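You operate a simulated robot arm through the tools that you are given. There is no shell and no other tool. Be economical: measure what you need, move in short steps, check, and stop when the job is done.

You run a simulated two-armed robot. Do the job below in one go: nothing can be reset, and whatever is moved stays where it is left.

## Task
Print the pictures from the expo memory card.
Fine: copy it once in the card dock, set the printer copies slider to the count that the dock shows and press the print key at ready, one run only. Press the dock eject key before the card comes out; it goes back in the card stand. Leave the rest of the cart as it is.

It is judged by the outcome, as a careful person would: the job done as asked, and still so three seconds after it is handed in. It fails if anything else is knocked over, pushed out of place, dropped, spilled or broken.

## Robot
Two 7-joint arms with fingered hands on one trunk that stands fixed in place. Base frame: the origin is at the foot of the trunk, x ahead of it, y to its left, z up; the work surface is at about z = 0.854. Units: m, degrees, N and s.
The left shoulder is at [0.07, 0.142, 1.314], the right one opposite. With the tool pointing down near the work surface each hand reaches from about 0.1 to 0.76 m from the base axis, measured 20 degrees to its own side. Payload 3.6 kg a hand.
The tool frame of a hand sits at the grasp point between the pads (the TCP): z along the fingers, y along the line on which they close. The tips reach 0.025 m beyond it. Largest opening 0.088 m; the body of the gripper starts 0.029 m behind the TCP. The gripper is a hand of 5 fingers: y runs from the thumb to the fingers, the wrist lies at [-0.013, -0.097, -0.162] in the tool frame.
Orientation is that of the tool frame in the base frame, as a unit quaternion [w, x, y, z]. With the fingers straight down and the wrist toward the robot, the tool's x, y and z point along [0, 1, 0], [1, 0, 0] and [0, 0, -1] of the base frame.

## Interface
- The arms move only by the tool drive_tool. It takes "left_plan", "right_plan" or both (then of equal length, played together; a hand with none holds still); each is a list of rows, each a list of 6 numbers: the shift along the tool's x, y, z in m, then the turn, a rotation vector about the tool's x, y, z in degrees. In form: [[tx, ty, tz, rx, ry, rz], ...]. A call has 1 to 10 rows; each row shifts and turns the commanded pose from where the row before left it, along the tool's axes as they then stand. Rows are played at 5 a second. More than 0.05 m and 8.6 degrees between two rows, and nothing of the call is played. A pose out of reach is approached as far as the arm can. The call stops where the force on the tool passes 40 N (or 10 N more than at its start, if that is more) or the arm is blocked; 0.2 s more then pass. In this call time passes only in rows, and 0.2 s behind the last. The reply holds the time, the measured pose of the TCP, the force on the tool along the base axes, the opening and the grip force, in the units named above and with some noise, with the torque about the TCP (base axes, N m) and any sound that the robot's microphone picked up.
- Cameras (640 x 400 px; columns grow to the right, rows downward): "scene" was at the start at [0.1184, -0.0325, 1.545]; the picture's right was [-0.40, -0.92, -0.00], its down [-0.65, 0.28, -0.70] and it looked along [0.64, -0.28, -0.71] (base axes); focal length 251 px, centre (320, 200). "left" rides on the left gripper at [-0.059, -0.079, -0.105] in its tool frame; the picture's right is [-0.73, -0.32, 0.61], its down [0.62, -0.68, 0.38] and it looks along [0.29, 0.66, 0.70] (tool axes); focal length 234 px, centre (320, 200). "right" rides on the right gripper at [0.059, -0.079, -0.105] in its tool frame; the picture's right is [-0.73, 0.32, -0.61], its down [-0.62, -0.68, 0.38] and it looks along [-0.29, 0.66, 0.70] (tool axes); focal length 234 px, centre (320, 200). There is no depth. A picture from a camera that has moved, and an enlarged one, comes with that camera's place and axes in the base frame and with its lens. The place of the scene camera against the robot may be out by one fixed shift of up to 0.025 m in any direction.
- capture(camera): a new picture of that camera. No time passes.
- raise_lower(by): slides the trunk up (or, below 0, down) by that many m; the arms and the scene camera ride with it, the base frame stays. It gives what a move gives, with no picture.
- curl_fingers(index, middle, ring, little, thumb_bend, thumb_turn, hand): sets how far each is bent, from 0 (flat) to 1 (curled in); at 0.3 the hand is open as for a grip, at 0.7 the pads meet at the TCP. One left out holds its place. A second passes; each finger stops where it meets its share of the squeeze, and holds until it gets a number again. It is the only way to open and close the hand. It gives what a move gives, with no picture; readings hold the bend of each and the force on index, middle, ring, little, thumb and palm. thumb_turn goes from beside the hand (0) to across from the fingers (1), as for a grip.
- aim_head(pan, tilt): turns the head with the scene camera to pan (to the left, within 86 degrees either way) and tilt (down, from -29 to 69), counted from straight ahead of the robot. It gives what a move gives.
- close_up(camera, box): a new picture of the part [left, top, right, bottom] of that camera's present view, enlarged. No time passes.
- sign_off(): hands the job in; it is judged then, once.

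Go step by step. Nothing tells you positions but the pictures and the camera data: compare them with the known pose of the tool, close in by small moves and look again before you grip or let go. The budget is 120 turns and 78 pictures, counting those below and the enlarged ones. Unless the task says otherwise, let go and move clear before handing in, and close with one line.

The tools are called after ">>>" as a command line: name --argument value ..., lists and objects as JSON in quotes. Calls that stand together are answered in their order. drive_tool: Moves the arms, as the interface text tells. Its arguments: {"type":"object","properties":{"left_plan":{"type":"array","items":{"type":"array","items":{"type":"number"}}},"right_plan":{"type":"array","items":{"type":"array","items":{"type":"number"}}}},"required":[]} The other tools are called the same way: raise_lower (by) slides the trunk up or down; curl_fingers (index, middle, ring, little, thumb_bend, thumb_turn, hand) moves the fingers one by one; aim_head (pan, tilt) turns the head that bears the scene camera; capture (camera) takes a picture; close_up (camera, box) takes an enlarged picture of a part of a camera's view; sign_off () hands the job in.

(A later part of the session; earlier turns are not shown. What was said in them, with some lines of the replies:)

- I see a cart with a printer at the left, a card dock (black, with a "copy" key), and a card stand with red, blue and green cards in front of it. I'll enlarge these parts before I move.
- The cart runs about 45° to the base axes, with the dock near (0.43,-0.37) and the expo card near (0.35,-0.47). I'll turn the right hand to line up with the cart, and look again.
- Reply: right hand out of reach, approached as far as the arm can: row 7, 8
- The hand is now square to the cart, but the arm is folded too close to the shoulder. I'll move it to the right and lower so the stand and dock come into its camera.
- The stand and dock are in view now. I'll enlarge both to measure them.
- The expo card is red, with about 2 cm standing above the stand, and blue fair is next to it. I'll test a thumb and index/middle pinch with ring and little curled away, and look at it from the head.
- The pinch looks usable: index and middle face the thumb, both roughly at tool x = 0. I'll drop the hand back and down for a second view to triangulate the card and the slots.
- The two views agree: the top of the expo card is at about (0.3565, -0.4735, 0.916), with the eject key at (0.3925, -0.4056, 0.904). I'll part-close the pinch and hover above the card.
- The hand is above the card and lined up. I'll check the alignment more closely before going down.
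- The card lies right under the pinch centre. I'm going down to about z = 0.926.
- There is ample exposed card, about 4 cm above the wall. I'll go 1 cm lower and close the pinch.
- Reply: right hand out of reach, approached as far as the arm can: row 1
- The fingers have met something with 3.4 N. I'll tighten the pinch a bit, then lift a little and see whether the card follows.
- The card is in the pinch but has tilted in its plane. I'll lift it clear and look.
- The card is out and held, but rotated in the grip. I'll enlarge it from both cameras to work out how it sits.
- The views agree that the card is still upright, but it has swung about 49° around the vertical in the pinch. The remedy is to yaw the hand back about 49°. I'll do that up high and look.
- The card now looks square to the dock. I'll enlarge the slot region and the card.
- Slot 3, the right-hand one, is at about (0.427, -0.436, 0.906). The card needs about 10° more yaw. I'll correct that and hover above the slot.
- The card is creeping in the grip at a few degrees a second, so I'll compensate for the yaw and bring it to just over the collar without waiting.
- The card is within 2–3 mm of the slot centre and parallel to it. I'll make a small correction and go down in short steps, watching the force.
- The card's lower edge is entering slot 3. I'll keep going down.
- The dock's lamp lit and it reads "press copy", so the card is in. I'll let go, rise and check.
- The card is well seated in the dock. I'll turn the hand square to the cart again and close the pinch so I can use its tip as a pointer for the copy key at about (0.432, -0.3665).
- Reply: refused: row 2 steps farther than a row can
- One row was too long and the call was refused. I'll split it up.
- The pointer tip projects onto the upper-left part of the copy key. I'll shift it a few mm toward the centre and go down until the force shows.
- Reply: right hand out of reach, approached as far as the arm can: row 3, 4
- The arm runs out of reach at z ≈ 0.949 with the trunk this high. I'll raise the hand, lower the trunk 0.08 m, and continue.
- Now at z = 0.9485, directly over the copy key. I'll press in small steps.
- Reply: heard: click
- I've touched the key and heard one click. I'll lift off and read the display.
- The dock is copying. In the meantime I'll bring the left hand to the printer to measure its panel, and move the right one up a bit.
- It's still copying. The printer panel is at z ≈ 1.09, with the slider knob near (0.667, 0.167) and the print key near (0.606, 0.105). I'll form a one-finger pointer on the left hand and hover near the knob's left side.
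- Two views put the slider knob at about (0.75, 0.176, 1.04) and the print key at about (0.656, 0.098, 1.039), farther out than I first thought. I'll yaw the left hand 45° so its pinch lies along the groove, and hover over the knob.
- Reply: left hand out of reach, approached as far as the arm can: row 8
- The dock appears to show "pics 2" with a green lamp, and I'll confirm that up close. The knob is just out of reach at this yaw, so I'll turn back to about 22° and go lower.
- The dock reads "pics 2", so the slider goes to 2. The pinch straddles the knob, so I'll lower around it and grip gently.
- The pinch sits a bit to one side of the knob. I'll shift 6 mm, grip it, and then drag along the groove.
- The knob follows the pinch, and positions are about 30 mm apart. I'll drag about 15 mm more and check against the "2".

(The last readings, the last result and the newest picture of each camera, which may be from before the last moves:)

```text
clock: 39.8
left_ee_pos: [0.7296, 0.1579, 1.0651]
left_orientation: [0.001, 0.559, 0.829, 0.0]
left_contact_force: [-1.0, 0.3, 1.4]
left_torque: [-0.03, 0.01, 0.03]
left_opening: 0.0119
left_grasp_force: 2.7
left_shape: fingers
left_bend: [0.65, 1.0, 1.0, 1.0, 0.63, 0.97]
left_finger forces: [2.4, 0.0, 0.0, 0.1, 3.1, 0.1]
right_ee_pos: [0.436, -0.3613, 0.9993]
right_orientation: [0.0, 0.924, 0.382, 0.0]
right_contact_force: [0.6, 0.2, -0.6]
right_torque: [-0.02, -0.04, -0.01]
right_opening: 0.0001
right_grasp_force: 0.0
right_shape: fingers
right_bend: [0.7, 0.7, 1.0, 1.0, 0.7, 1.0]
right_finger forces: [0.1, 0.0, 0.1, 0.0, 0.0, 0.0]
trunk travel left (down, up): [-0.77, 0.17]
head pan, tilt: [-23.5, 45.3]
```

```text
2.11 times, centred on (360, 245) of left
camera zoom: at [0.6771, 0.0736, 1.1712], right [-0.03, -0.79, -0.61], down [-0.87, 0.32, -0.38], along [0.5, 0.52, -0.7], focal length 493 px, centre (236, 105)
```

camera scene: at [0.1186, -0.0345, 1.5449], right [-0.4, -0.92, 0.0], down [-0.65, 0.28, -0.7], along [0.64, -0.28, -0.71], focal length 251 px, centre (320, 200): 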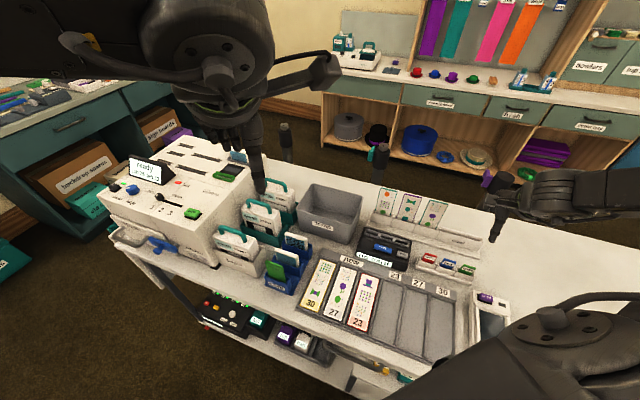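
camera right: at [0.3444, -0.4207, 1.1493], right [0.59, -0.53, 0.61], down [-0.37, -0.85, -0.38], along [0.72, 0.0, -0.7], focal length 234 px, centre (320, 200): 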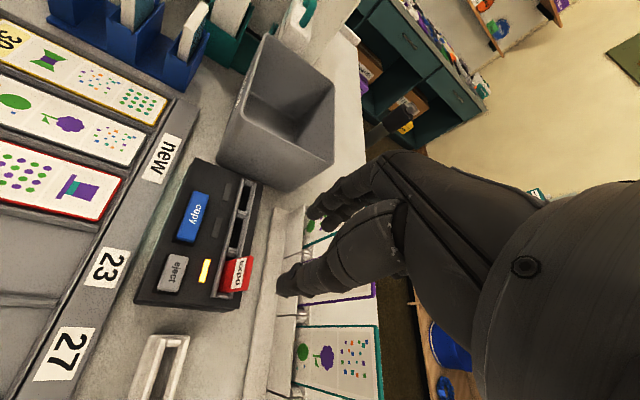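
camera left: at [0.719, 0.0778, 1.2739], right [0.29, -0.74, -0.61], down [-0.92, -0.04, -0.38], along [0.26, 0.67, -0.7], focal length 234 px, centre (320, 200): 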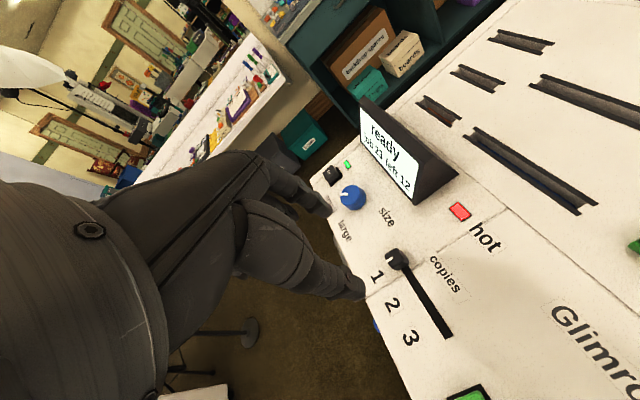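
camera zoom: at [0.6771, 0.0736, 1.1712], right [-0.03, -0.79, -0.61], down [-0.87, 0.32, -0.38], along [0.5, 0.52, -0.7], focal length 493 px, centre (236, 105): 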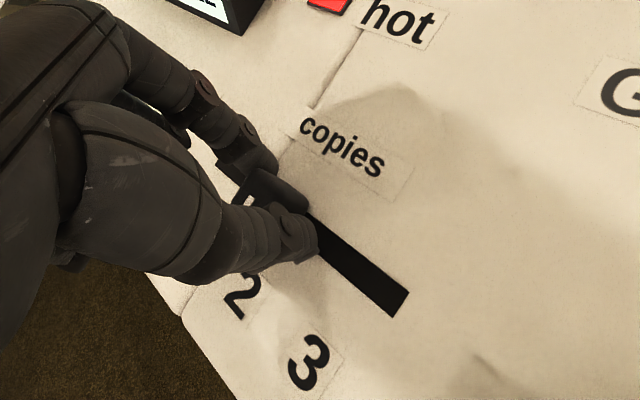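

By my measure the knob is at 2. I'll open, rise and check.

>>> curl_fingers --hand "left" --index 0.48 --thumb_bend 0.48

>>> drive_tool --left_plan '[[0, 0, -0.02, 0, 0, 0], [0, 0, -0.04, 0, 0, 0], [0.02, -0.02, -0.03, 0, 0, 0], [0.03, -0.02, 0, 0, 0, 0]]'

>>> close_up --camera "left" --box '[260, 120, 500, 280]'

```text
clock: 40.8
left_ee_pos: [0.7301, 0.1576, 1.0656]
left_orientation: [0.0, 0.559, 0.829, 0.0]
left_contact_force: [-0.4, -0.2, -0.7]
left_torque: [0.02, 0.01, -0.03]
left_opening: 0.0456
left_grasp_force: 0.2
left_shape: fingers
left_bend: [0.48, 1.0, 1.0, 1.0, 0.48, 0.97]
left_finger forces: [0.0, 0.0, 0.1, 0.0, 0.0, 0.0]
right_ee_pos: [0.4358, -0.3608, 0.9999]
right_orientation: [0.001, 0.924, 0.382, 0.0]
right_contact_force: [-0.3, 1.2, -0.2]
right_torque: [0.03, -0.01, 0.02]
right_opening: 0.0001
right_grasp_force: 0.0
right_shape: fingers
right_bend: [0.7, 0.7, 1.0, 1.0, 0.7, 1.0]
right_finger forces: [0.1, 0.1, 0.0, 0.0, 0.1, 0.0]
trunk travel left (down, up): [-0.77, 0.17]
head pan, tilt: [-23.5, 45.3]
```

```text
clock: 41.8
left_ee_pos: [0.6709, 0.1932, 1.1564]
left_orientation: [0.001, 0.559, 0.829, -0.001]
left_contact_force: [0.1, 0.7, 0.9]
left_torque: [0.02, -0.01, -0.06]
left_opening: 0.0459
left_grasp_force: 0.1
left_shape: fingers
left_bend: [0.48, 1.0, 1.0, 1.0, 0.48, 0.97]
left_finger forces: [0.1, 0.2, 0.0, 0.1, 0.0, 0.0]
right_ee_pos: [0.4349, -0.3589, 1.0003]
right_orientation: [0.001, 0.924, 0.382, 0.001]
right_contact_force: [0.0, -0.4, 0.1]
right_torque: [-0.02, 0.0, 0.0]
right_opening: 0.0
right_grasp_force: 0.0
right_shape: fingers
right_bend: [0.7, 0.7, 1.0, 1.0, 0.7, 1.0]
right_finger forces: [0.0, 0.0, 0.1, 0.0, 0.0, 0.0]
trunk travel left (down, up): [-0.77, 0.17]
head pan, tilt: [-23.5, 45.3]
```

```text
2.50 times, centred on (380, 200) of left
camera zoom: at [0.6186, 0.1096, 1.2624], right [-0.03, -0.8, -0.61], down [-0.86, 0.32, -0.38], along [0.5, 0.51, -0.7], focal length 585 px, centre (170, 200)
```

zoom: 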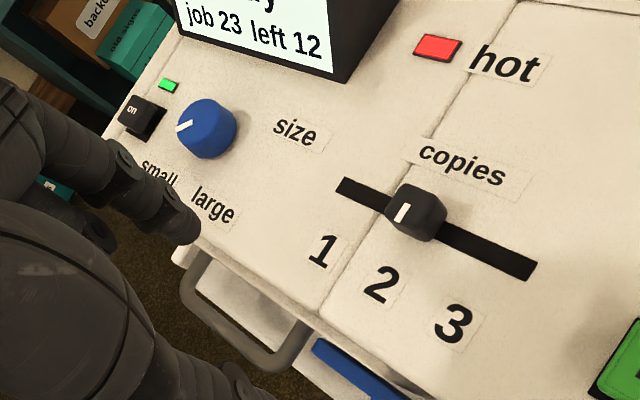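

The slider is at 2, and the printer shows ready, job 23. Next I'll close the pointer and hover over the print key.

>>> curl_fingers --hand "left" --index 0.7 --thumb_bend 0.7

>>> drive_tool --left_plan '[[-0.0277, -0.0167, 0.01, 0, 0, 0], [-0.0277, -0.0167, 0.02, 0, 0, 0], [-0.0277, -0.0167, 0.02, 0, 0, 0]]'

>>> close_up --camera "left" --box '[240, 130, 480, 290]'

```text
clock: 42.8
left_ee_pos: [0.6714, 0.1917, 1.1568]
left_orientation: [0.0, 0.559, 0.829, 0.0]
left_contact_force: [-0.3, 0.9, 0.6]
left_torque: [0.04, 0.02, 0.0]
left_opening: 0.0
left_grasp_force: 0.0
left_shape: fingers
left_bend: [0.7, 1.0, 1.0, 1.0, 0.7, 0.97]
left_finger forces: [0.0, 0.1, 0.0, 0.0, 0.0, 0.0]
right_ee_pos: [0.4365, -0.3607, 0.9996]
right_orientation: [-0.001, 0.924, 0.382, 0.0]
right_contact_force: [0.1, 0.0, -0.2]
right_torque: [-0.03, 0.03, -0.01]
right_opening: 0.0
right_grasp_force: 0.0
right_shape: fingers
right_bend: [0.7, 0.7, 1.0, 1.0, 0.7, 1.0]
right_finger forces: [0.0, 0.1, 0.0, 0.1, 0.0, 0.0]
trunk travel left (down, up): [-0.77, 0.17]
head pan, tilt: [-23.5, 45.3]
```

```text
clock: 43.6
left_ee_pos: [0.6574, 0.097, 1.1065]
left_orientation: [0.0, 0.558, 0.83, 0.0]
left_contact_force: [0.0, 0.1, -0.2]
left_torque: [-0.01, 0.04, -0.03]
left_opening: 0.0
left_grasp_force: 0.1
left_shape: fingers
left_bend: [0.7, 1.0, 1.0, 1.0, 0.7, 0.97]
left_finger forces: [0.0, 0.0, 0.0, 0.1, 0.0, 0.0]
right_ee_pos: [0.4359, -0.3611, 0.9986]
right_orientation: [0.0, 0.924, 0.383, -0.001]
right_contact_force: [-0.4, -0.6, 0.3]
right_torque: [0.0, 0.0, 0.02]
right_opening: 0.0
right_grasp_force: 0.2
right_shape: fingers
right_bend: [0.7, 0.7, 1.0, 1.0, 0.7, 1.0]
right_finger forces: [0.0, 0.0, 0.0, 0.0, 0.0, 0.1]
trunk travel left (down, up): [-0.77, 0.17]
head pan, tilt: [-23.5, 45.3]
```

```text
2.50 times, centred on (360, 210) of left
camera zoom: at [0.6069, 0.0122, 1.2118], right [-0.03, -0.79, -0.61], down [-0.87, 0.32, -0.38], along [0.5, 0.52, -0.7], focal length 585 px, centre (220, 175)
```

zoom: 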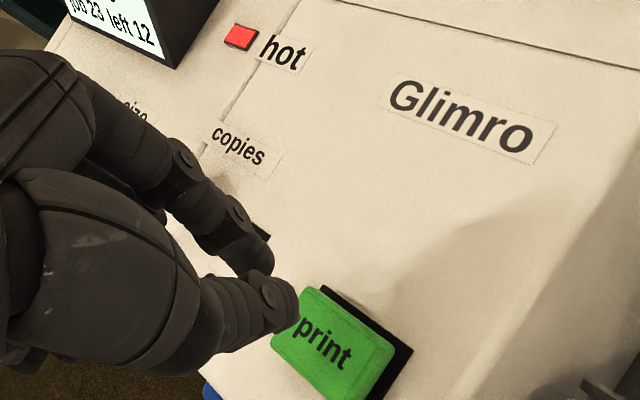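

The tip projects within 5 mm of the print key's centre. I'll trim that and press in small steps.

>>> drive_tool --left_plan '[[0.002, -0.004, 0.015, 0, 0, 0], [0, 0, 0.012, 0, 0, 0], [0, 0, 0.006, 0, 0, 0], [0, 0, 0.003, 0, 0, 0]]'

```text
clock: 44.6
left_ee_pos: [0.6525, 0.0968, 1.0712]
left_orientation: [0.0, 0.559, 0.829, 0.0]
left_contact_force: [0.3, -0.4, 1.4]
left_torque: [-0.02, 0.03, -0.02]
left_opening: 0.0
left_grasp_force: 1.5
left_shape: fingers
left_bend: [0.7, 1.0, 1.0, 1.0, 0.7, 0.97]
left_finger forces: [0.0, 0.0, 0.1, 0.1, 1.9, 0.1]
right_ee_pos: [0.4354, -0.3614, 0.9998]
right_orientation: [0.0, 0.924, 0.382, 0.001]
right_contact_force: [-1.0, -0.7, -0.8]
right_torque: [0.05, 0.03, -0.01]
right_opening: 0.0
right_grasp_force: 0.0
right_shape: fingers
right_bend: [0.7, 0.7, 1.0, 1.0, 0.7, 1.0]
right_finger forces: [0.1, 0.0, 0.0, 0.0, 0.0, 0.0]
trunk travel left (down, up): [-0.77, 0.17]
head pan, tilt: [-23.5, 45.3]
heard: click
```

One click at the print key. I'll lift off straight away and look.

>>> drive_tool --left_plan '[[0, 0, -0.02, 0, 0, 0], [0, 0, -0.04, 0, 0, 0], [0.03, -0.03, -0.02, 0, 0, 0], [0.03, -0.03, 0, 0, 0, 0], [0, -0.04, 0, 0, 0, 0]]'

>>> close_up --camera "scene" --box '[40, 80, 460, 290]'

```text
clock: 45.8
left_ee_pos: [0.5387, 0.1131, 1.1503]
left_orientation: [-0.001, 0.559, 0.829, 0.001]
left_contact_force: [0.6, -0.5, 0.0]
left_torque: [0.01, -0.02, -0.01]
left_opening: 0.0
left_grasp_force: 0.1
left_shape: fingers
left_bend: [0.7, 1.0, 1.0, 1.0, 0.7, 0.98]
left_finger forces: [0.0, 0.1, 0.1, 0.0, 0.0, 0.1]
right_ee_pos: [0.4356, -0.3627, 0.9989]
right_orientation: [-0.001, 0.924, 0.382, 0.001]
right_contact_force: [-0.7, 0.7, 0.6]
right_torque: [0.04, 0.02, -0.03]
right_opening: 0.0
right_grasp_force: 0.0
right_shape: fingers
right_bend: [0.7, 0.7, 1.0, 1.0, 0.7, 1.0]
right_finger forces: [0.0, 0.1, 0.0, 0.0, 0.0, 0.0]
trunk travel left (down, up): [-0.77, 0.17]
head pan, tilt: [-23.5, 45.3]
```

```text
1.52 times, centred on (250, 185) of scene
camera zoom: at [0.1179, -0.0344, 1.465], right [-0.4, -0.92, 0.0], down [-0.65, 0.28, -0.7], along [0.64, -0.28, -0.71], focal length 382 px, centre (427, 223)
```

zoom: 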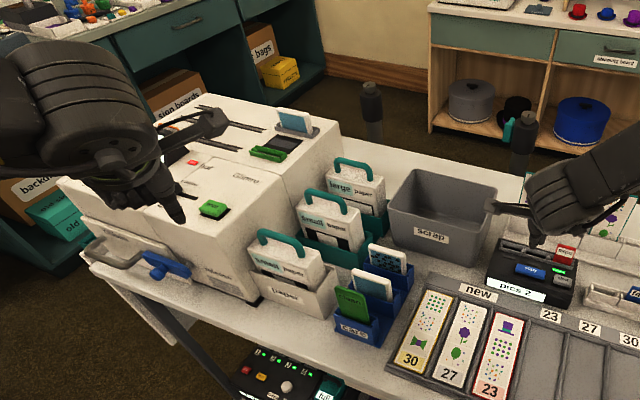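

The print key was pressed once. I'll move the left hand aside for a view of the printer display, and bring the right hand, tilted to stay clear of the card, over the eject key.

>>> drive_tool --left_plan '[[0.02, 0, -0.005, 0, 0, 0], [0.02, 0, -0.005, 0, 0, 0], [0.02, 0, -0.005, 0, 0, 0], [0.02, 0, 0, 0, 0, 0], [0.02, 0, 0, 0, 0, 0], [0, 0, 0, 0, 0, 0], [0, 0, 0, 0, 0, 0]]' --right_plan '[[0, 0, 0, -8, 0, 0], [0, 0, 0, -8, 0, 0], [0, 0, 0, -8, 0, 0], [-0.031, 0, 0, 0, 0, 0], [-0.031, 0, 0, 0, 0, 0], [0, -0.0146, 0.0192, 0, 0, 0], [0, -0.0146, 0.0192, 0, 0, 0]]'

>>> capture --camera "left"

>>> close_up --camera "right" --box '[180, 170, 420, 330]'

```text
clock: 47.4
left_ee_pos: [0.5004, 0.2058, 1.1636]
left_orientation: [-0.001, 0.56, 0.829, 0.0]
left_contact_force: [-1.0, -1.3, 0.5]
left_torque: [0.0, 0.0, -0.01]
left_opening: 0.0
left_grasp_force: 0.1
left_shape: fingers
left_bend: [0.7, 1.0, 1.0, 1.0, 0.7, 0.98]
left_finger forces: [0.1, 0.0, 0.0, 0.0, 0.0, 0.1]
right_ee_pos: [0.3926, -0.406, 0.9547]
right_orientation: [0.189, 0.905, 0.373, 0.078]
right_contact_force: [-0.9, -0.2, 0.3]
right_torque: [0.0, 0.01, 0.0]
right_opening: 0.0
right_grasp_force: 0.0
right_shape: fingers
right_bend: [0.7, 0.7, 1.0, 1.0, 0.7, 1.0]
right_finger forces: [0.0, 0.0, 0.1, 0.0, 0.0, 0.0]
right hand out of reach, approached as far as the arm can: row 7
trunk travel left (down, up): [-0.77, 0.17]
head pan, tilt: [-23.5, 45.3]
```

```text
16 pictures are left
camera left: at [0.4495, 0.1208, 1.2705], right [-0.03, -0.79, -0.61], down [-0.87, 0.32, -0.38], along [0.5, 0.52, -0.7], focal length 234 px, centre (320, 200)
```

left: 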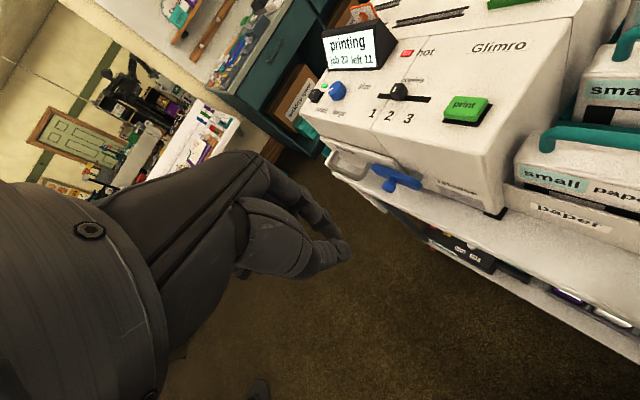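

```text
2.50 times, centred on (300, 250) of right
camera zoom: at [0.3541, -0.2819, 1.0183], right [-0.48, -0.55, 0.69], down [-0.77, -0.11, -0.62], along [0.42, -0.83, -0.38], focal length 585 px, centre (370, 75)
```

zoom: 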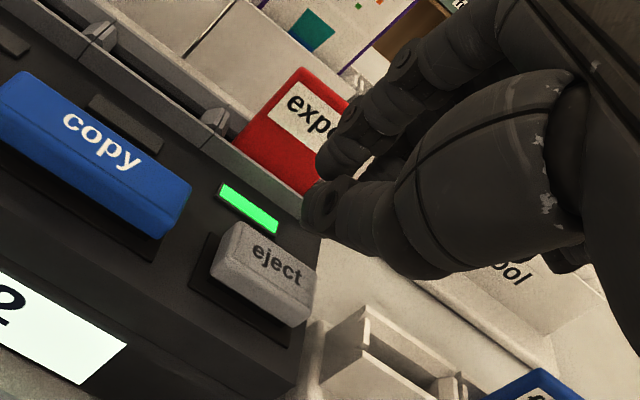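

The printer is printing, 11 left so far. The eject approach is at the arm's folding limit, so I'll rise, reduce the tilt to 10° and come back over the key.

>>> drive_tool --right_plan '[[0, 0.0122, -0.0274, 0, 0, 0], [0, 0, 0, 7, 0, 0], [0, 0, 0, 7, 0, 0], [0, -0.007, 0.0, 0, 0, 0], [0, -0.007, 0.013, 0, 0, 0], [0, 0, 0.02, 0, 0, 0]]'

>>> close_up --camera "right" --box '[180, 170, 420, 330]'

```text
clock: 48.8
left_ee_pos: [0.5012, 0.2057, 1.1658]
left_orientation: [0.0, 0.559, 0.829, 0.001]
left_contact_force: [0.4, 0.7, -0.4]
left_torque: [0.04, -0.02, 0.04]
left_opening: 0.0001
left_grasp_force: 0.1
left_shape: fingers
left_bend: [0.7, 1.0, 1.0, 1.0, 0.7, 0.98]
left_finger forces: [0.0, 0.0, 0.1, 0.1, 0.0, 0.0]
right_ee_pos: [0.3877, -0.3973, 0.9506]
right_orientation: [0.079, 0.921, 0.381, 0.034]
right_contact_force: [0.0, -0.9, -0.5]
right_torque: [-0.01, 0.02, 0.03]
right_opening: 0.0001
right_grasp_force: 0.1
right_shape: fingers
right_bend: [0.7, 0.7, 1.0, 1.0, 0.7, 1.0]
right_finger forces: [0.0, 0.1, 0.0, 0.0, 0.0, 0.0]
trunk travel left (down, up): [-0.77, 0.17]
head pan, tilt: [-23.5, 45.3]
```

```text
2.50 times, centred on (300, 250) of right
camera zoom: at [0.362, -0.2876, 1.0395], right [-0.36, -0.66, 0.65], down [-0.87, -0.01, -0.5], along [0.34, -0.75, -0.57], focal length 585 px, centre (370, 75)
```

zoom: 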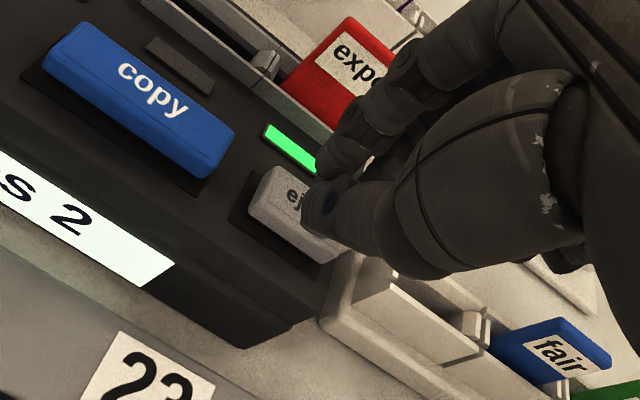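

The tip is lined up over the eject key. I'm pressing in small steps.

>>> drive_tool --right_plan '[[0, -0.002, 0.01, 0, 0, 0], [0, -0.001, 0.006, 0, 0, 0], [0, 0, 0.003, 0, 0, 0], [0, 0, 0.003, 0, 0, 0]]'

```text
clock: 49.8
left_ee_pos: [0.4991, 0.2052, 1.1656]
left_orientation: [0.0, 0.559, 0.829, 0.0]
left_contact_force: [0.2, 0.5, -1.0]
left_torque: [-0.02, -0.01, 0.0]
left_opening: 0.0
left_grasp_force: 0.0
left_shape: fingers
left_bend: [0.7, 1.0, 1.0, 1.0, 0.7, 0.98]
left_finger forces: [0.1, 0.1, 0.0, 0.1, 0.0, 0.1]
right_ee_pos: [0.3889, -0.3983, 0.929]
right_orientation: [0.08, 0.92, 0.381, 0.033]
right_contact_force: [0.0, 0.1, 2.2]
right_torque: [0.0, -0.01, 0.01]
right_opening: 0.0
right_grasp_force: 0.4
right_shape: fingers
right_bend: [0.7, 0.7, 1.0, 1.0, 0.7, 1.0]
right_finger forces: [0.6, 1.4, 0.0, 0.0, 0.1, 0.1]
trunk travel left (down, up): [-0.77, 0.17]
head pan, tilt: [-23.5, 45.3]
heard: click
```

Click. I'll lift away, remove the tilt, and read the dock.

>>> drive_tool --right_plan '[[0, 0.005, -0.028, 0, 0, 0], [0, 0.005, -0.028, 0, 0, 0], [0, 0.004, -0.024, 0, 0, 0], [0, 0, 0, 5, 0, 0], [0, 0, 0, 5, 0, 0]]'

>>> close_up --camera "scene" --box '[350, 170, 490, 270]'

```text
clock: 51.0
left_ee_pos: [0.5001, 0.2061, 1.1647]
left_orientation: [0.0, 0.559, 0.829, -0.001]
left_contact_force: [0.6, -0.4, 0.5]
left_torque: [-0.01, -0.01, -0.01]
left_opening: 0.0
left_grasp_force: 0.0
left_shape: fingers
left_bend: [0.7, 1.0, 1.0, 1.0, 0.7, 0.98]
left_finger forces: [0.0, 0.0, 0.0, 0.1, 0.0, 0.1]
right_ee_pos: [0.388, -0.3984, 1.0103]
right_orientation: [-0.001, 0.924, 0.382, -0.001]
right_contact_force: [-0.4, -0.2, -0.4]
right_torque: [-0.03, 0.0, 0.0]
right_opening: 0.0001
right_grasp_force: 0.1
right_shape: fingers
right_bend: [0.7, 0.7, 1.0, 1.0, 0.7, 1.0]
right_finger forces: [0.1, 0.0, 0.1, 0.1, 0.0, 0.0]
trunk travel left (down, up): [-0.77, 0.17]
head pan, tilt: [-23.5, 45.3]
```

```text
4.00 times, centred on (420, 220) of scene
camera zoom: at [0.1184, -0.0326, 1.465], right [-0.4, -0.92, 0.0], down [-0.65, 0.28, -0.7], along [0.64, -0.28, -0.71], focal length 1004 px, centre (-80, 120)
```

zoom: 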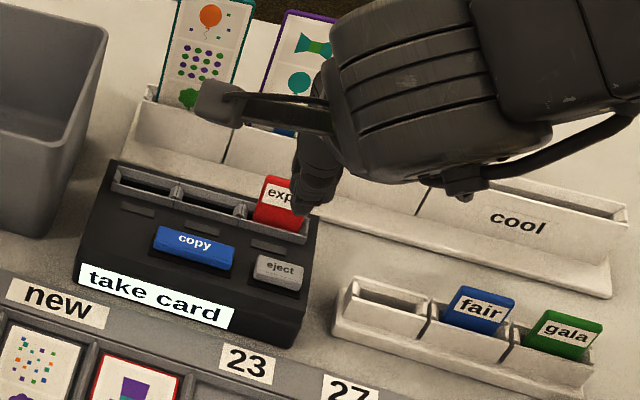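

The dock says "take card". I'll hover over the card with the pinch part-open and the hand square to the cart, and check the alignment.

>>> curl_fingers --hand "right" --index 0.5 --middle 0.5 --thumb_bend 0.5

>>> drive_tool --right_plan '[[0.004, 0.0265, 0, 0, 0, 0], [0.004, 0.027, 0.005, 0, 0, 0]]'

>>> close_up --camera "right" --box '[180, 170, 420, 330]'

```text
clock: 52.0
left_ee_pos: [0.4998, 0.2058, 1.1659]
left_orientation: [0.0, 0.56, 0.829, 0.001]
left_contact_force: [0.1, -0.3, 0.0]
left_torque: [-0.02, -0.02, -0.01]
left_opening: 0.0001
left_grasp_force: 0.1
left_shape: fingers
left_bend: [0.7, 1.0, 1.0, 1.0, 0.7, 0.98]
left_finger forces: [0.1, 0.0, 0.1, 0.0, 0.0, 0.1]
right_ee_pos: [0.3889, -0.3976, 1.0102]
right_orientation: [0.0, 0.924, 0.382, 0.001]
right_contact_force: [0.2, 0.0, 0.8]
right_torque: [0.0, -0.05, 0.01]
right_opening: 0.0412
right_grasp_force: 0.1
right_shape: fingers
right_bend: [0.5, 0.5, 1.0, 1.0, 0.5, 0.98]
right_finger forces: [0.0, 0.0, 0.0, 0.0, 0.0, 0.1]
trunk travel left (down, up): [-0.77, 0.17]
head pan, tilt: [-23.5, 45.3]
```

```text
clock: 52.6
left_ee_pos: [0.5014, 0.2049, 1.1653]
left_orientation: [0.0, 0.559, 0.829, 0.0]
left_contact_force: [-0.4, -0.5, -0.1]
left_torque: [0.03, 0.03, 0.01]
left_opening: 0.0
left_grasp_force: 0.1
left_shape: fingers
left_bend: [0.7, 1.0, 1.0, 1.0, 0.7, 0.98]
left_finger forces: [0.1, 0.0, 0.0, 0.0, 0.1, 0.1]
right_ee_pos: [0.4321, -0.4306, 1.0039]
right_orientation: [-0.001, 0.924, 0.382, 0.0]
right_contact_force: [0.1, -0.1, 0.1]
right_torque: [-0.04, -0.01, 0.02]
right_opening: 0.0414
right_grasp_force: 0.0
right_shape: fingers
right_bend: [0.5, 0.5, 1.0, 1.0, 0.5, 0.98]
right_finger forces: [0.0, 0.0, 0.1, 0.0, 0.0, 0.0]
trunk travel left (down, up): [-0.77, 0.17]
head pan, tilt: [-23.5, 45.3]
```

```text
2.50 times, centred on (300, 250) of right
camera zoom: at [0.4182, -0.3327, 1.109], right [-0.29, -0.74, 0.61], down [-0.92, 0.04, -0.38], along [0.26, -0.67, -0.7], focal length 585 px, centre (370, 75)
```

zoom: 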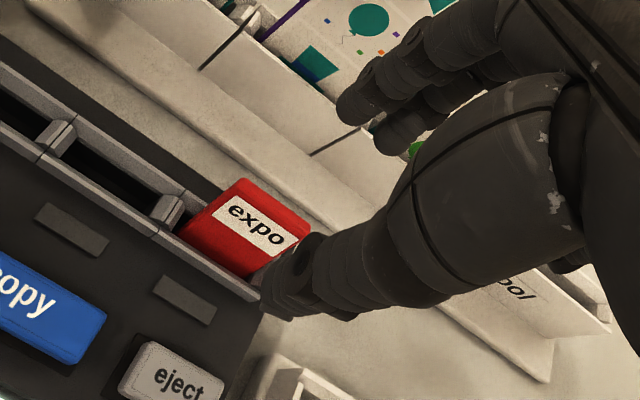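

The card top sits at about (0.440, -0.442, 0.930), so I need about 12 mm more away from me. I'll shift, go down and grip with a light squeeze.

>>> drive_tool --right_plan '[[0, 0.0115, 0.01, 0, 0, 0], [0, 0, 0.02, 0, 0, 0], [0, 0, 0.02, 0, 0, 0], [0, 0, 0.016, 0, 0, 0]]'

>>> close_up --camera "right" --box '[200, 170, 380, 290]'

```text
clock: 53.6
left_ee_pos: [0.5, 0.2061, 1.1639]
left_orientation: [0.001, 0.559, 0.829, 0.001]
left_contact_force: [-0.2, 1.1, -0.4]
left_torque: [0.02, 0.03, 0.02]
left_opening: 0.0
left_grasp_force: 0.1
left_shape: fingers
left_bend: [0.7, 1.0, 1.0, 1.0, 0.7, 0.98]
left_finger forces: [0.0, 0.0, 0.0, 0.0, 0.0, 0.1]
right_ee_pos: [0.4395, -0.4384, 0.9397]
right_orientation: [0.0, 0.924, 0.382, 0.0]
right_contact_force: [-0.1, -1.2, -0.1]
right_torque: [0.0, -0.01, 0.0]
right_opening: 0.0412
right_grasp_force: 0.1
right_shape: fingers
right_bend: [0.5, 0.5, 1.0, 1.0, 0.5, 0.98]
right_finger forces: [0.0, 0.1, 0.0, 0.0, 0.0, 0.1]
trunk travel left (down, up): [-0.77, 0.17]
head pan, tilt: [-23.5, 45.3]
```

```text
3.33 times, centred on (290, 230) of right
camera zoom: at [0.4259, -0.3403, 1.0441], right [-0.29, -0.74, 0.61], down [-0.92, 0.04, -0.38], along [0.26, -0.67, -0.7], focal length 781 px, centre (420, 100)
```

zoom: 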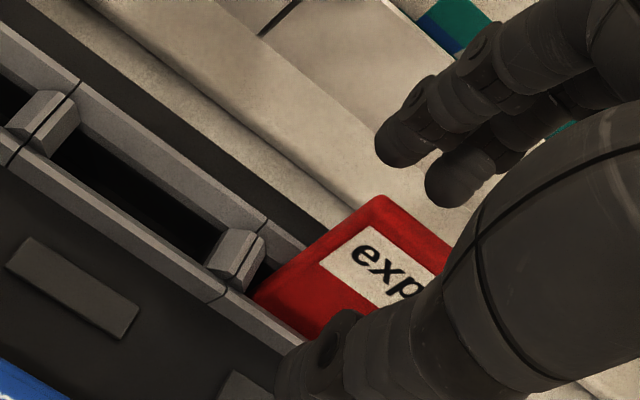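

The grip geometry looks right. I'll close gently to 0.72 and check the forces before lifting.

>>> drive_tool --right_plan '[[-0.002, 0.002, 0.002, 0, 0, 0]]'

>>> curl_fingers --hand "right" --index 0.73 --middle 0.74 --thumb_bend 0.72

>>> drive_tool --right_plan '[[0, 0, -0.006, 0, 0, 0], [0, 0, -0.008, 0, 0, 0], [0, 0, -0.01, 0, 0, 0]]'

>>> close_up --camera "right" --box '[200, 170, 380, 290]'

```text
clock: 54.0
left_ee_pos: [0.4997, 0.207, 1.1645]
left_orientation: [0.001, 0.559, 0.829, 0.0]
left_contact_force: [-0.3, -0.5, -0.7]
left_torque: [0.0, 0.01, 0.01]
left_opening: 0.0
left_grasp_force: 0.1
left_shape: fingers
left_bend: [0.7, 1.0, 1.0, 1.0, 0.7, 0.98]
left_finger forces: [0.1, 0.1, 0.0, 0.1, 0.0, 0.0]
right_ee_pos: [0.4405, -0.4397, 0.9373]
right_orientation: [0.0, 0.924, 0.382, 0.0]
right_contact_force: [0.2, -0.3, -0.1]
right_torque: [0.01, 0.0, 0.03]
right_opening: 0.0415
right_grasp_force: 0.2
right_shape: fingers
right_bend: [0.5, 0.5, 1.0, 1.0, 0.5, 0.98]
right_finger forces: [0.0, 0.0, 0.1, 0.1, 0.0, 0.1]
trunk travel left (down, up): [-0.77, 0.17]
head pan, tilt: [-23.5, 45.3]
```

```text
clock: 55.0
left_ee_pos: [0.4993, 0.2067, 1.1648]
left_orientation: [0.0, 0.559, 0.829, -0.001]
left_contact_force: [0.6, -0.2, -0.2]
left_torque: [0.0, 0.01, -0.01]
left_opening: 0.0
left_grasp_force: 0.0
left_shape: fingers
left_bend: [0.7, 1.0, 1.0, 1.0, 0.7, 0.98]
left_finger forces: [0.1, 0.0, 0.1, 0.1, 0.0, 0.0]
right_ee_pos: [0.4396, -0.4398, 0.9375]
right_orientation: [0.001, 0.924, 0.381, 0.0]
right_contact_force: [-1.6, 2.1, -0.9]
right_torque: [0.03, 0.04, 0.02]
right_opening: 0.0011
right_grasp_force: 5.2
right_shape: fingers
right_bend: [0.72, 0.73, 1.0, 1.0, 0.67, 1.0]
right_finger forces: [1.9, 2.5, 0.0, 0.1, 6.4, 0.1]
trunk travel left (down, up): [-0.77, 0.17]
head pan, tilt: [-23.5, 45.3]
```

```text
clock: 55.8
left_ee_pos: [0.5004, 0.2058, 1.1649]
left_orientation: [0.0, 0.559, 0.829, 0.0]
left_contact_force: [-0.1, -0.2, 0.6]
left_torque: [0.0, 0.01, -0.02]
left_opening: 0.0
left_grasp_force: 0.1
left_shape: fingers
left_bend: [0.7, 1.0, 1.0, 1.0, 0.7, 0.98]
left_finger forces: [0.1, 0.1, 0.0, 0.0, 0.0, 0.0]
right_ee_pos: [0.4394, -0.4401, 0.9616]
right_orientation: [0.001, 0.924, 0.382, 0.001]
right_contact_force: [-0.6, -0.8, -0.9]
right_torque: [0.03, 0.0, 0.0]
right_opening: 0.0005
right_grasp_force: 4.7
right_shape: fingers
right_bend: [0.73, 0.73, 1.0, 1.0, 0.67, 1.0]
right_finger forces: [3.0, 1.5, 0.0, 0.0, 4.5, 0.0]
trunk travel left (down, up): [-0.77, 0.17]
head pan, tilt: [-23.5, 45.3]
```

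```text
3.33 times, centred on (290, 230) of right
camera zoom: at [0.4262, -0.3426, 1.0656], right [-0.29, -0.74, 0.61], down [-0.92, 0.04, -0.38], along [0.26, -0.67, -0.7], focal length 781 px, centre (420, 100)
```

zoom: 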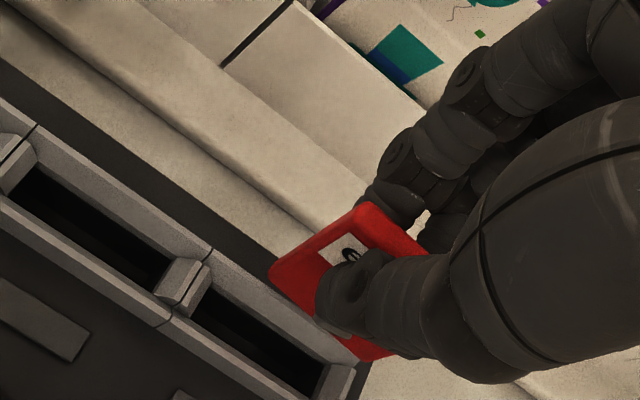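

The card is held straight this time, with the forces balanced. By the same-camera measure it sits in the pinch just as it did in the stand, so the target is TCP (0.3575, -0.4745). I'm moving over the stand.

>>> drive_tool --right_plan '[[0, 0, -0.02, 0, 0, 0], [0, 0, -0.03, 0, 0, 0], [-0.0274, -0.0112, 0, 0, 0, 0], [-0.0274, -0.0112, 0, 0, 0, 0], [-0.0274, -0.0112, 0, 0, 0, 0], [0, 0, 0.02, 0, 0, 0], [0, 0, 0.025, 0, 0, 0]]'

>>> close_up --camera "right" --box '[200, 170, 380, 290]'

>>> close_up --camera "scene" --box '[390, 170, 500, 250]'

```text
clock: 57.4
left_ee_pos: [0.5014, 0.2065, 1.1647]
left_orientation: [-0.001, 0.559, 0.829, 0.0]
left_contact_force: [-0.4, 0.2, 0.4]
left_torque: [0.02, 0.02, 0.03]
left_opening: 0.0001
left_grasp_force: 0.1
left_shape: fingers
left_bend: [0.7, 1.0, 1.0, 1.0, 0.7, 0.98]
left_finger forces: [0.0, 0.0, 0.0, 0.1, 0.0, 0.0]
right_ee_pos: [0.3576, -0.4751, 0.9647]
right_orientation: [0.0, 0.924, 0.382, 0.0]
right_contact_force: [-0.3, -0.4, 0.1]
right_torque: [0.03, 0.0, 0.02]
right_opening: 0.0001
right_grasp_force: 4.3
right_shape: fingers
right_bend: [0.73, 0.74, 1.0, 1.0, 0.67, 1.0]
right_finger forces: [2.9, 1.6, 0.0, 0.0, 4.2, 0.1]
trunk travel left (down, up): [-0.77, 0.17]
head pan, tilt: [-23.5, 45.3]
```

```text
3.33 times, centred on (290, 230) of right
camera zoom: at [0.3446, -0.3779, 1.0686], right [-0.29, -0.74, 0.61], down [-0.92, 0.04, -0.38], along [0.26, -0.67, -0.7], focal length 781 px, centre (420, 100)
```

zoom: 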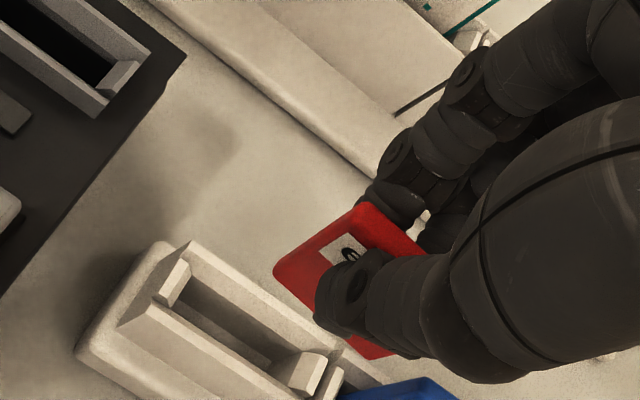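

```text
5.00 times, centred on (445, 210) of scene
camera zoom: at [0.1191, -0.0334, 1.4649], right [-0.4, -0.92, 0.0], down [-0.65, 0.28, -0.7], along [0.64, -0.28, -0.71], focal length 1255 px, centre (-305, 150)
```

zoom: 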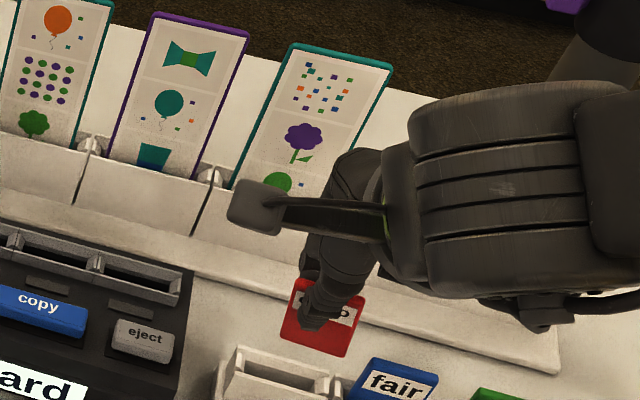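

The card is square over its place, with maybe 2–4 mm of sideways offset. I'll trim +2 mm, lower to just over the wall, and check.

>>> drive_tool --right_plan '[[0.002, 0.001, 0.012, 0, 0, 0], [0, 0, 0.012, 0, 0, 0]]'

>>> close_up --camera "right" --box '[220, 190, 370, 290]'

```text
clock: 58.0
left_ee_pos: [0.4993, 0.2064, 1.1647]
left_orientation: [0.0, 0.56, 0.829, 0.0]
left_contact_force: [0.0, 0.5, -0.1]
left_torque: [-0.02, 0.04, -0.01]
left_opening: 0.0002
left_grasp_force: 0.0
left_shape: fingers
left_bend: [0.7, 1.0, 1.0, 1.0, 0.7, 0.98]
left_finger forces: [0.0, 0.1, 0.0, 0.0, 0.0, 0.0]
right_ee_pos: [0.359, -0.4754, 0.9439]
right_orientation: [0.001, 0.924, 0.382, 0.001]
right_contact_force: [-0.4, -0.5, 3.3]
right_torque: [0.01, -0.02, 0.01]
right_opening: 0.0001
right_grasp_force: 5.3
right_shape: fingers
right_bend: [0.73, 0.74, 1.0, 1.0, 0.67, 1.0]
right_finger forces: [3.5, 2.0, 0.0, 0.1, 5.2, 0.0]
trunk travel left (down, up): [-0.77, 0.17]
head pan, tilt: [-23.5, 45.3]
```

```text
4.00 times, centred on (295, 240) of right
camera zoom: at [0.3457, -0.3762, 1.0469], right [-0.29, -0.74, 0.61], down [-0.92, 0.04, -0.38], along [0.26, -0.67, -0.7], focal length 937 px, centre (420, 40)
```

zoom: 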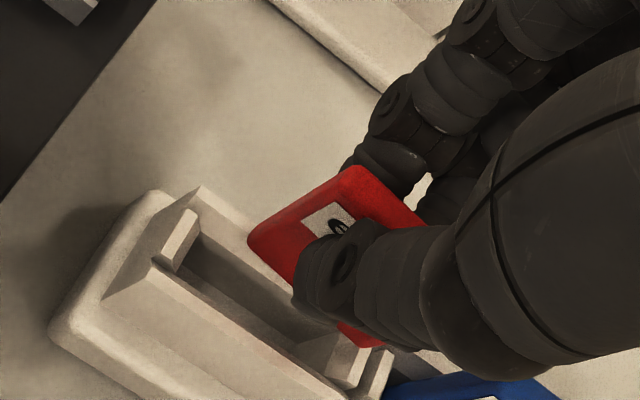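

The card touched early, at 3 N. It looks leaned a few degrees in its plane, with its lower right corner on the divider. I'll lift slightly, lean it back 4°, shift a little toward me, and try again.

>>> drive_tool --right_plan '[[0, 0, -0.008, 0, 0, 0], [0.0005, -0.0025, 0, 0, 4.5, 0], [0, 0, 0.006, 0, 0, 0]]'

>>> close_up --camera "right" --box '[220, 190, 370, 290]'

>>> close_up --camera "scene" --box '[412, 200, 476, 250]'

```text
clock: 58.8
left_ee_pos: [0.5004, 0.2063, 1.1653]
left_orientation: [0.0, 0.559, 0.829, 0.0]
left_contact_force: [0.8, -0.4, 0.0]
left_torque: [-0.01, 0.0, -0.02]
left_opening: 0.0002
left_grasp_force: 0.1
left_shape: fingers
left_bend: [0.7, 1.0, 1.0, 1.0, 0.7, 0.98]
left_finger forces: [0.0, 0.1, 0.0, 0.0, 0.0, 0.0]
right_ee_pos: [0.3587, -0.4722, 0.9421]
right_orientation: [-0.016, 0.924, 0.381, 0.037]
right_contact_force: [0.7, 0.0, 0.2]
right_torque: [-0.01, -0.01, -0.01]
right_opening: 0.0004
right_grasp_force: 4.4
right_shape: fingers
right_bend: [0.73, 0.74, 1.0, 1.0, 0.67, 1.0]
right_finger forces: [3.0, 1.5, 0.0, 0.0, 4.6, 0.0]
trunk travel left (down, up): [-0.77, 0.17]
head pan, tilt: [-23.5, 45.3]
```

```text
4.00 times, centred on (295, 240) of right
camera zoom: at [0.3397, -0.3802, 1.0521], right [-0.32, -0.77, 0.55], down [-0.9, 0.07, -0.43], along [0.3, -0.63, -0.72], focal length 937 px, centre (420, 40)
```

zoom: 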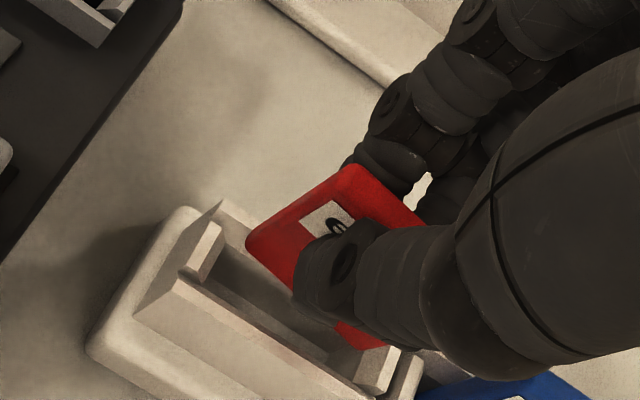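

```text
8.00 times, centred on (444, 225) of scene
camera zoom: at [0.1189, -0.0327, 1.4649], right [-0.4, -0.92, 0.0], down [-0.65, 0.28, -0.7], along [0.64, -0.28, -0.71], focal length 2008 px, centre (-672, 0)
```

zoom: 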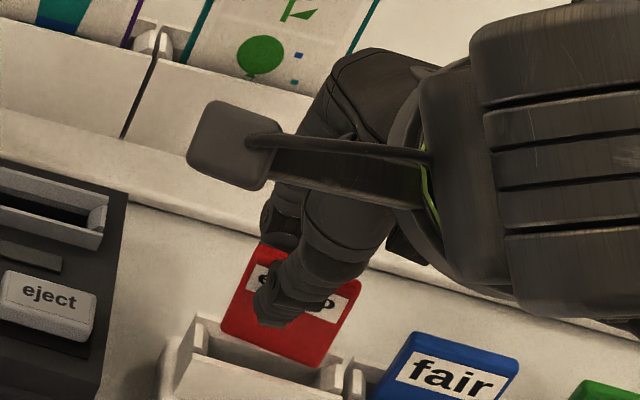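

There's no contact now at a lower height than before, so the trim helped. By my reckoning the bottom edge is now over the opening. I'll take half of the lean out and lower in small steps.

>>> drive_tool --right_plan '[[0.002, 0, 0.003, 0, -2, 0], [0, 0, 0.004, 0, 0, 0]]'

```text
clock: 59.4
left_ee_pos: [0.5005, 0.2053, 1.1643]
left_orientation: [-0.002, 0.56, 0.828, 0.001]
left_contact_force: [0.9, -1.0, 0.2]
left_torque: [0.0, 0.01, -0.01]
left_opening: 0.0002
left_grasp_force: 0.1
left_shape: fingers
left_bend: [0.7, 1.0, 1.0, 1.0, 0.7, 0.98]
left_finger forces: [0.0, 0.0, 0.0, 0.0, 0.1, 0.0]
right_ee_pos: [0.362, -0.4703, 0.9364]
right_orientation: [-0.008, 0.924, 0.381, 0.02]
right_contact_force: [-0.4, 0.0, 1.0]
right_torque: [0.0, 0.0, 0.04]
right_opening: 0.0003
right_grasp_force: 3.5
right_shape: fingers
right_bend: [0.73, 0.74, 1.0, 1.0, 0.68, 1.0]
right_finger forces: [2.1, 1.3, 0.0, 0.0, 3.8, 0.0]
trunk travel left (down, up): [-0.77, 0.17]
head pan, tilt: [-23.5, 45.3]
```

>>> close_up --camera "right" --box '[230, 200, 350, 280]'

```text
5.00 times, centred on (290, 240) of right
camera zoom: at [0.3447, -0.3761, 1.0432], right [-0.3, -0.76, 0.57], down [-0.91, 0.05, -0.41], along [0.28, -0.65, -0.71], focal length 1171 px, centre (470, 0)
```

zoom: 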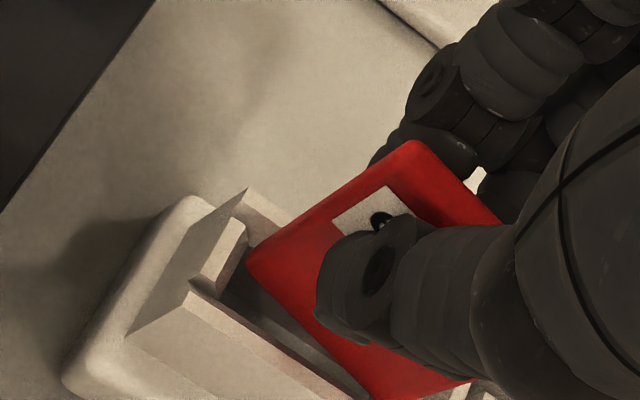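

The lower left corner is now inside the opening, between the walls and right beside the left divider. I'll nudge 1 mm right and keep lowering.

>>> drive_tool --right_plan '[[-0.0015, -0.001, 0.003, 0, -1, 0], [0, 0, 0.004, 0, -1, 0]]'

```text
clock: 60.0
left_ee_pos: [0.5008, 0.2054, 1.1653]
left_orientation: [0.0, 0.559, 0.829, -0.001]
left_contact_force: [0.3, -0.2, -0.8]
left_torque: [0.01, -0.03, 0.02]
left_opening: 0.0
left_grasp_force: 0.0
left_shape: fingers
left_bend: [0.7, 1.0, 1.0, 1.0, 0.7, 0.98]
left_finger forces: [0.1, 0.1, 0.0, 0.0, 0.0, 0.0]
right_ee_pos: [0.3592, -0.4716, 0.9295]
right_orientation: [-0.002, 0.924, 0.382, 0.004]
right_contact_force: [-0.3, -0.5, 0.6]
right_torque: [0.03, 0.01, 0.01]
right_opening: 0.0
right_grasp_force: 4.0
right_shape: fingers
right_bend: [0.73, 0.74, 1.0, 1.0, 0.68, 1.0]
right_finger forces: [1.5, 2.1, 0.0, 0.0, 4.2, 0.0]
trunk travel left (down, up): [-0.77, 0.17]
head pan, tilt: [-23.5, 45.3]
```

No resistance at 0.9295, so the card is going in. I'll take it down the last few mm.

>>> drive_tool --right_plan '[[0, 0, 0.003, 0, 0, 0], [0, 0, 0.003, 0, 0, 0]]'

>>> close_up --camera "right" --box '[230, 200, 350, 280]'

```text
clock: 60.6
left_ee_pos: [0.5002, 0.2062, 1.1638]
left_orientation: [0.0, 0.559, 0.829, -0.001]
left_contact_force: [-0.7, -0.1, -0.5]
left_torque: [0.04, 0.01, 0.02]
left_opening: 0.0
left_grasp_force: 0.1
left_shape: fingers
left_bend: [0.7, 1.0, 1.0, 1.0, 0.7, 0.98]
left_finger forces: [0.1, 0.0, 0.0, 0.0, 0.1, 0.0]
right_ee_pos: [0.3596, -0.47, 0.9241]
right_orientation: [-0.001, 0.924, 0.382, 0.003]
right_contact_force: [0.7, 0.9, 1.1]
right_torque: [0.01, 0.01, 0.05]
right_opening: 0.0001
right_grasp_force: 4.0
right_shape: fingers
right_bend: [0.73, 0.74, 1.0, 1.0, 0.68, 1.0]
right_finger forces: [1.6, 2.5, 0.0, 0.0, 4.4, 0.0]
trunk travel left (down, up): [-0.77, 0.17]
head pan, tilt: [-23.5, 45.3]
```

```text
5.00 times, centred on (290, 240) of right
camera zoom: at [0.345, -0.3735, 1.0297], right [-0.29, -0.75, 0.6], down [-0.92, 0.04, -0.39], along [0.26, -0.67, -0.7], focal length 1171 px, centre (470, 0)
```

zoom: 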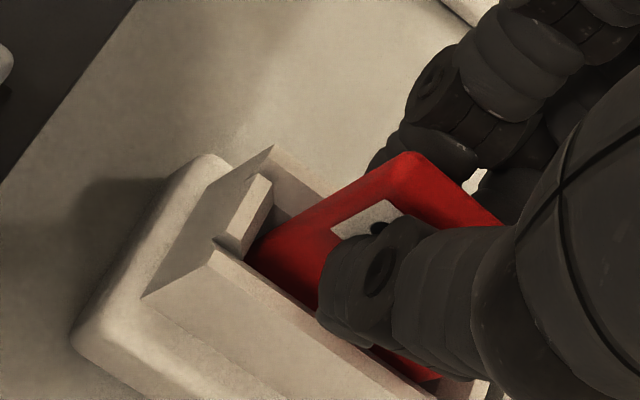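

The card is down between the stand's walls. I'll release, rise straight up, and check the stand.

>>> curl_fingers --hand "right" --index 0.5 --middle 0.5 --thumb_bend 0.5

>>> drive_tool --right_plan '[[0, 0, -0.01, 0, 0, 0], [0, 0, -0.02, 0, 0, 0], [0, 0, -0.04, 0, 0, 0], [0, 0, -0.04, 0, 0, 0], [-0.03, -0.02, -0.03, 0, 0, 0], [-0.03, -0.02, -0.02, 0, 0, 0], [-0.03, -0.02, 0, 0, 0, 0]]'

>>> capture --camera "scene"

```text
clock: 61.6
left_ee_pos: [0.5013, 0.2057, 1.1648]
left_orientation: [-0.001, 0.559, 0.829, 0.0]
left_contact_force: [-0.1, 0.5, 0.2]
left_torque: [0.0, 0.01, 0.0]
left_opening: 0.0002
left_grasp_force: 0.1
left_shape: fingers
left_bend: [0.7, 1.0, 1.0, 1.0, 0.7, 0.98]
left_finger forces: [0.0, 0.0, 0.0, 0.1, 0.1, 0.0]
right_ee_pos: [0.3581, -0.4704, 0.9252]
right_orientation: [-0.001, 0.924, 0.382, 0.004]
right_contact_force: [0.1, 0.3, -0.6]
right_torque: [0.03, -0.01, -0.01]
right_opening: 0.0411
right_grasp_force: 0.1
right_shape: fingers
right_bend: [0.5, 0.5, 1.0, 1.0, 0.5, 0.98]
right_finger forces: [0.1, 0.0, 0.0, 0.0, 0.0, 0.0]
trunk travel left (down, up): [-0.77, 0.17]
head pan, tilt: [-23.5, 45.3]
```

```text
clock: 63.2
left_ee_pos: [0.4996, 0.2066, 1.1664]
left_orientation: [0.0, 0.558, 0.83, 0.0]
left_contact_force: [0.4, -0.2, 0.4]
left_torque: [0.0, -0.01, 0.01]
left_opening: 0.0
left_grasp_force: 0.1
left_shape: fingers
left_bend: [0.7, 1.0, 1.0, 1.0, 0.7, 0.98]
left_finger forces: [0.0, 0.1, 0.0, 0.1, 0.1, 0.0]
right_ee_pos: [0.2516, -0.4924, 1.0866]
right_orientation: [-0.002, 0.924, 0.382, 0.005]
right_contact_force: [0.1, 0.8, -0.2]
right_torque: [-0.02, 0.01, -0.01]
right_opening: 0.0412
right_grasp_force: 0.0
right_shape: fingers
right_bend: [0.5, 0.5, 1.0, 1.0, 0.5, 0.98]
right_finger forces: [0.0, 0.1, 0.0, 0.0, 0.0, 0.0]
trunk travel left (down, up): [-0.77, 0.17]
head pan, tilt: [-23.5, 45.3]
```

```text
2 pictures are left
camera scene: at [0.1171, -0.0321, 1.4651], right [-0.4, -0.92, 0.0], down [-0.65, 0.28, -0.7], along [0.65, -0.28, -0.71], focal length 251 px, centre (320, 200)
```

scene: 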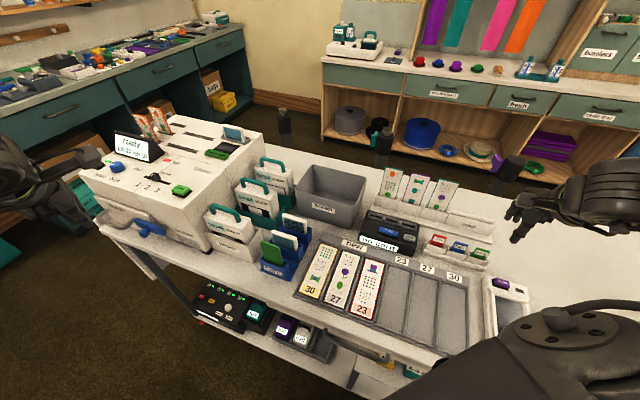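

Two prints stand in the printer's slots, and the expo card is back in the stand. I'll use the last two pictures to confirm the details.

>>> close_up --camera "scene" --box '[360, 190, 500, 280]'

>>> close_up --camera "scene" --box '[80, 90, 250, 220]'

```text
4.44 times, centred on (430, 235) of scene
camera zoom: at [0.1171, -0.0321, 1.4651], right [-0.4, -0.92, 0.0], down [-0.65, 0.28, -0.7], along [0.65, -0.28, -0.71], focal length 1116 px, centre (-169, 44)
```

zoom: 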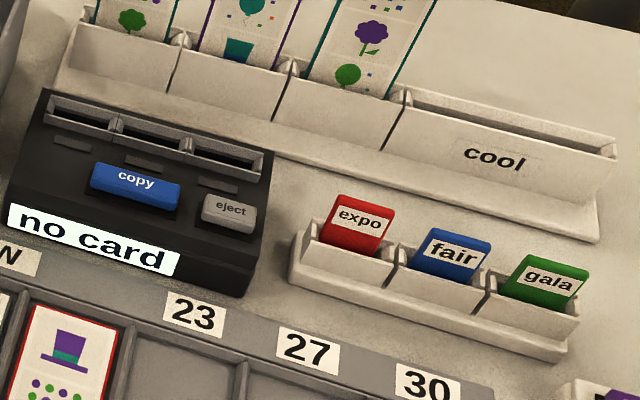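

```text
3.08 times, centred on (165, 155) of scene
camera zoom: at [0.1171, -0.0321, 1.4651], right [-0.4, -0.92, 0.0], down [-0.65, 0.28, -0.7], along [0.65, -0.28, -0.71], focal length 772 px, centre (797, 338)
```

zoom: 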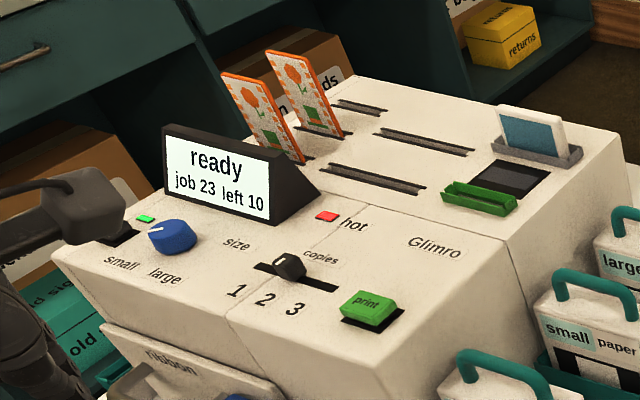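

The printer is back at ready with two prints out (left 10), the dock reads "no card", and the expo card stands upright in its stand slot with both hands clear. I'm handing in.

>>> sign_off

```text
The job is handed in.
```

The expo card was copied once and ejected before it came out. One run of two copies was printed, as the dock showed, and the card is back in its stand slot. I left the two prints standing in the printer.
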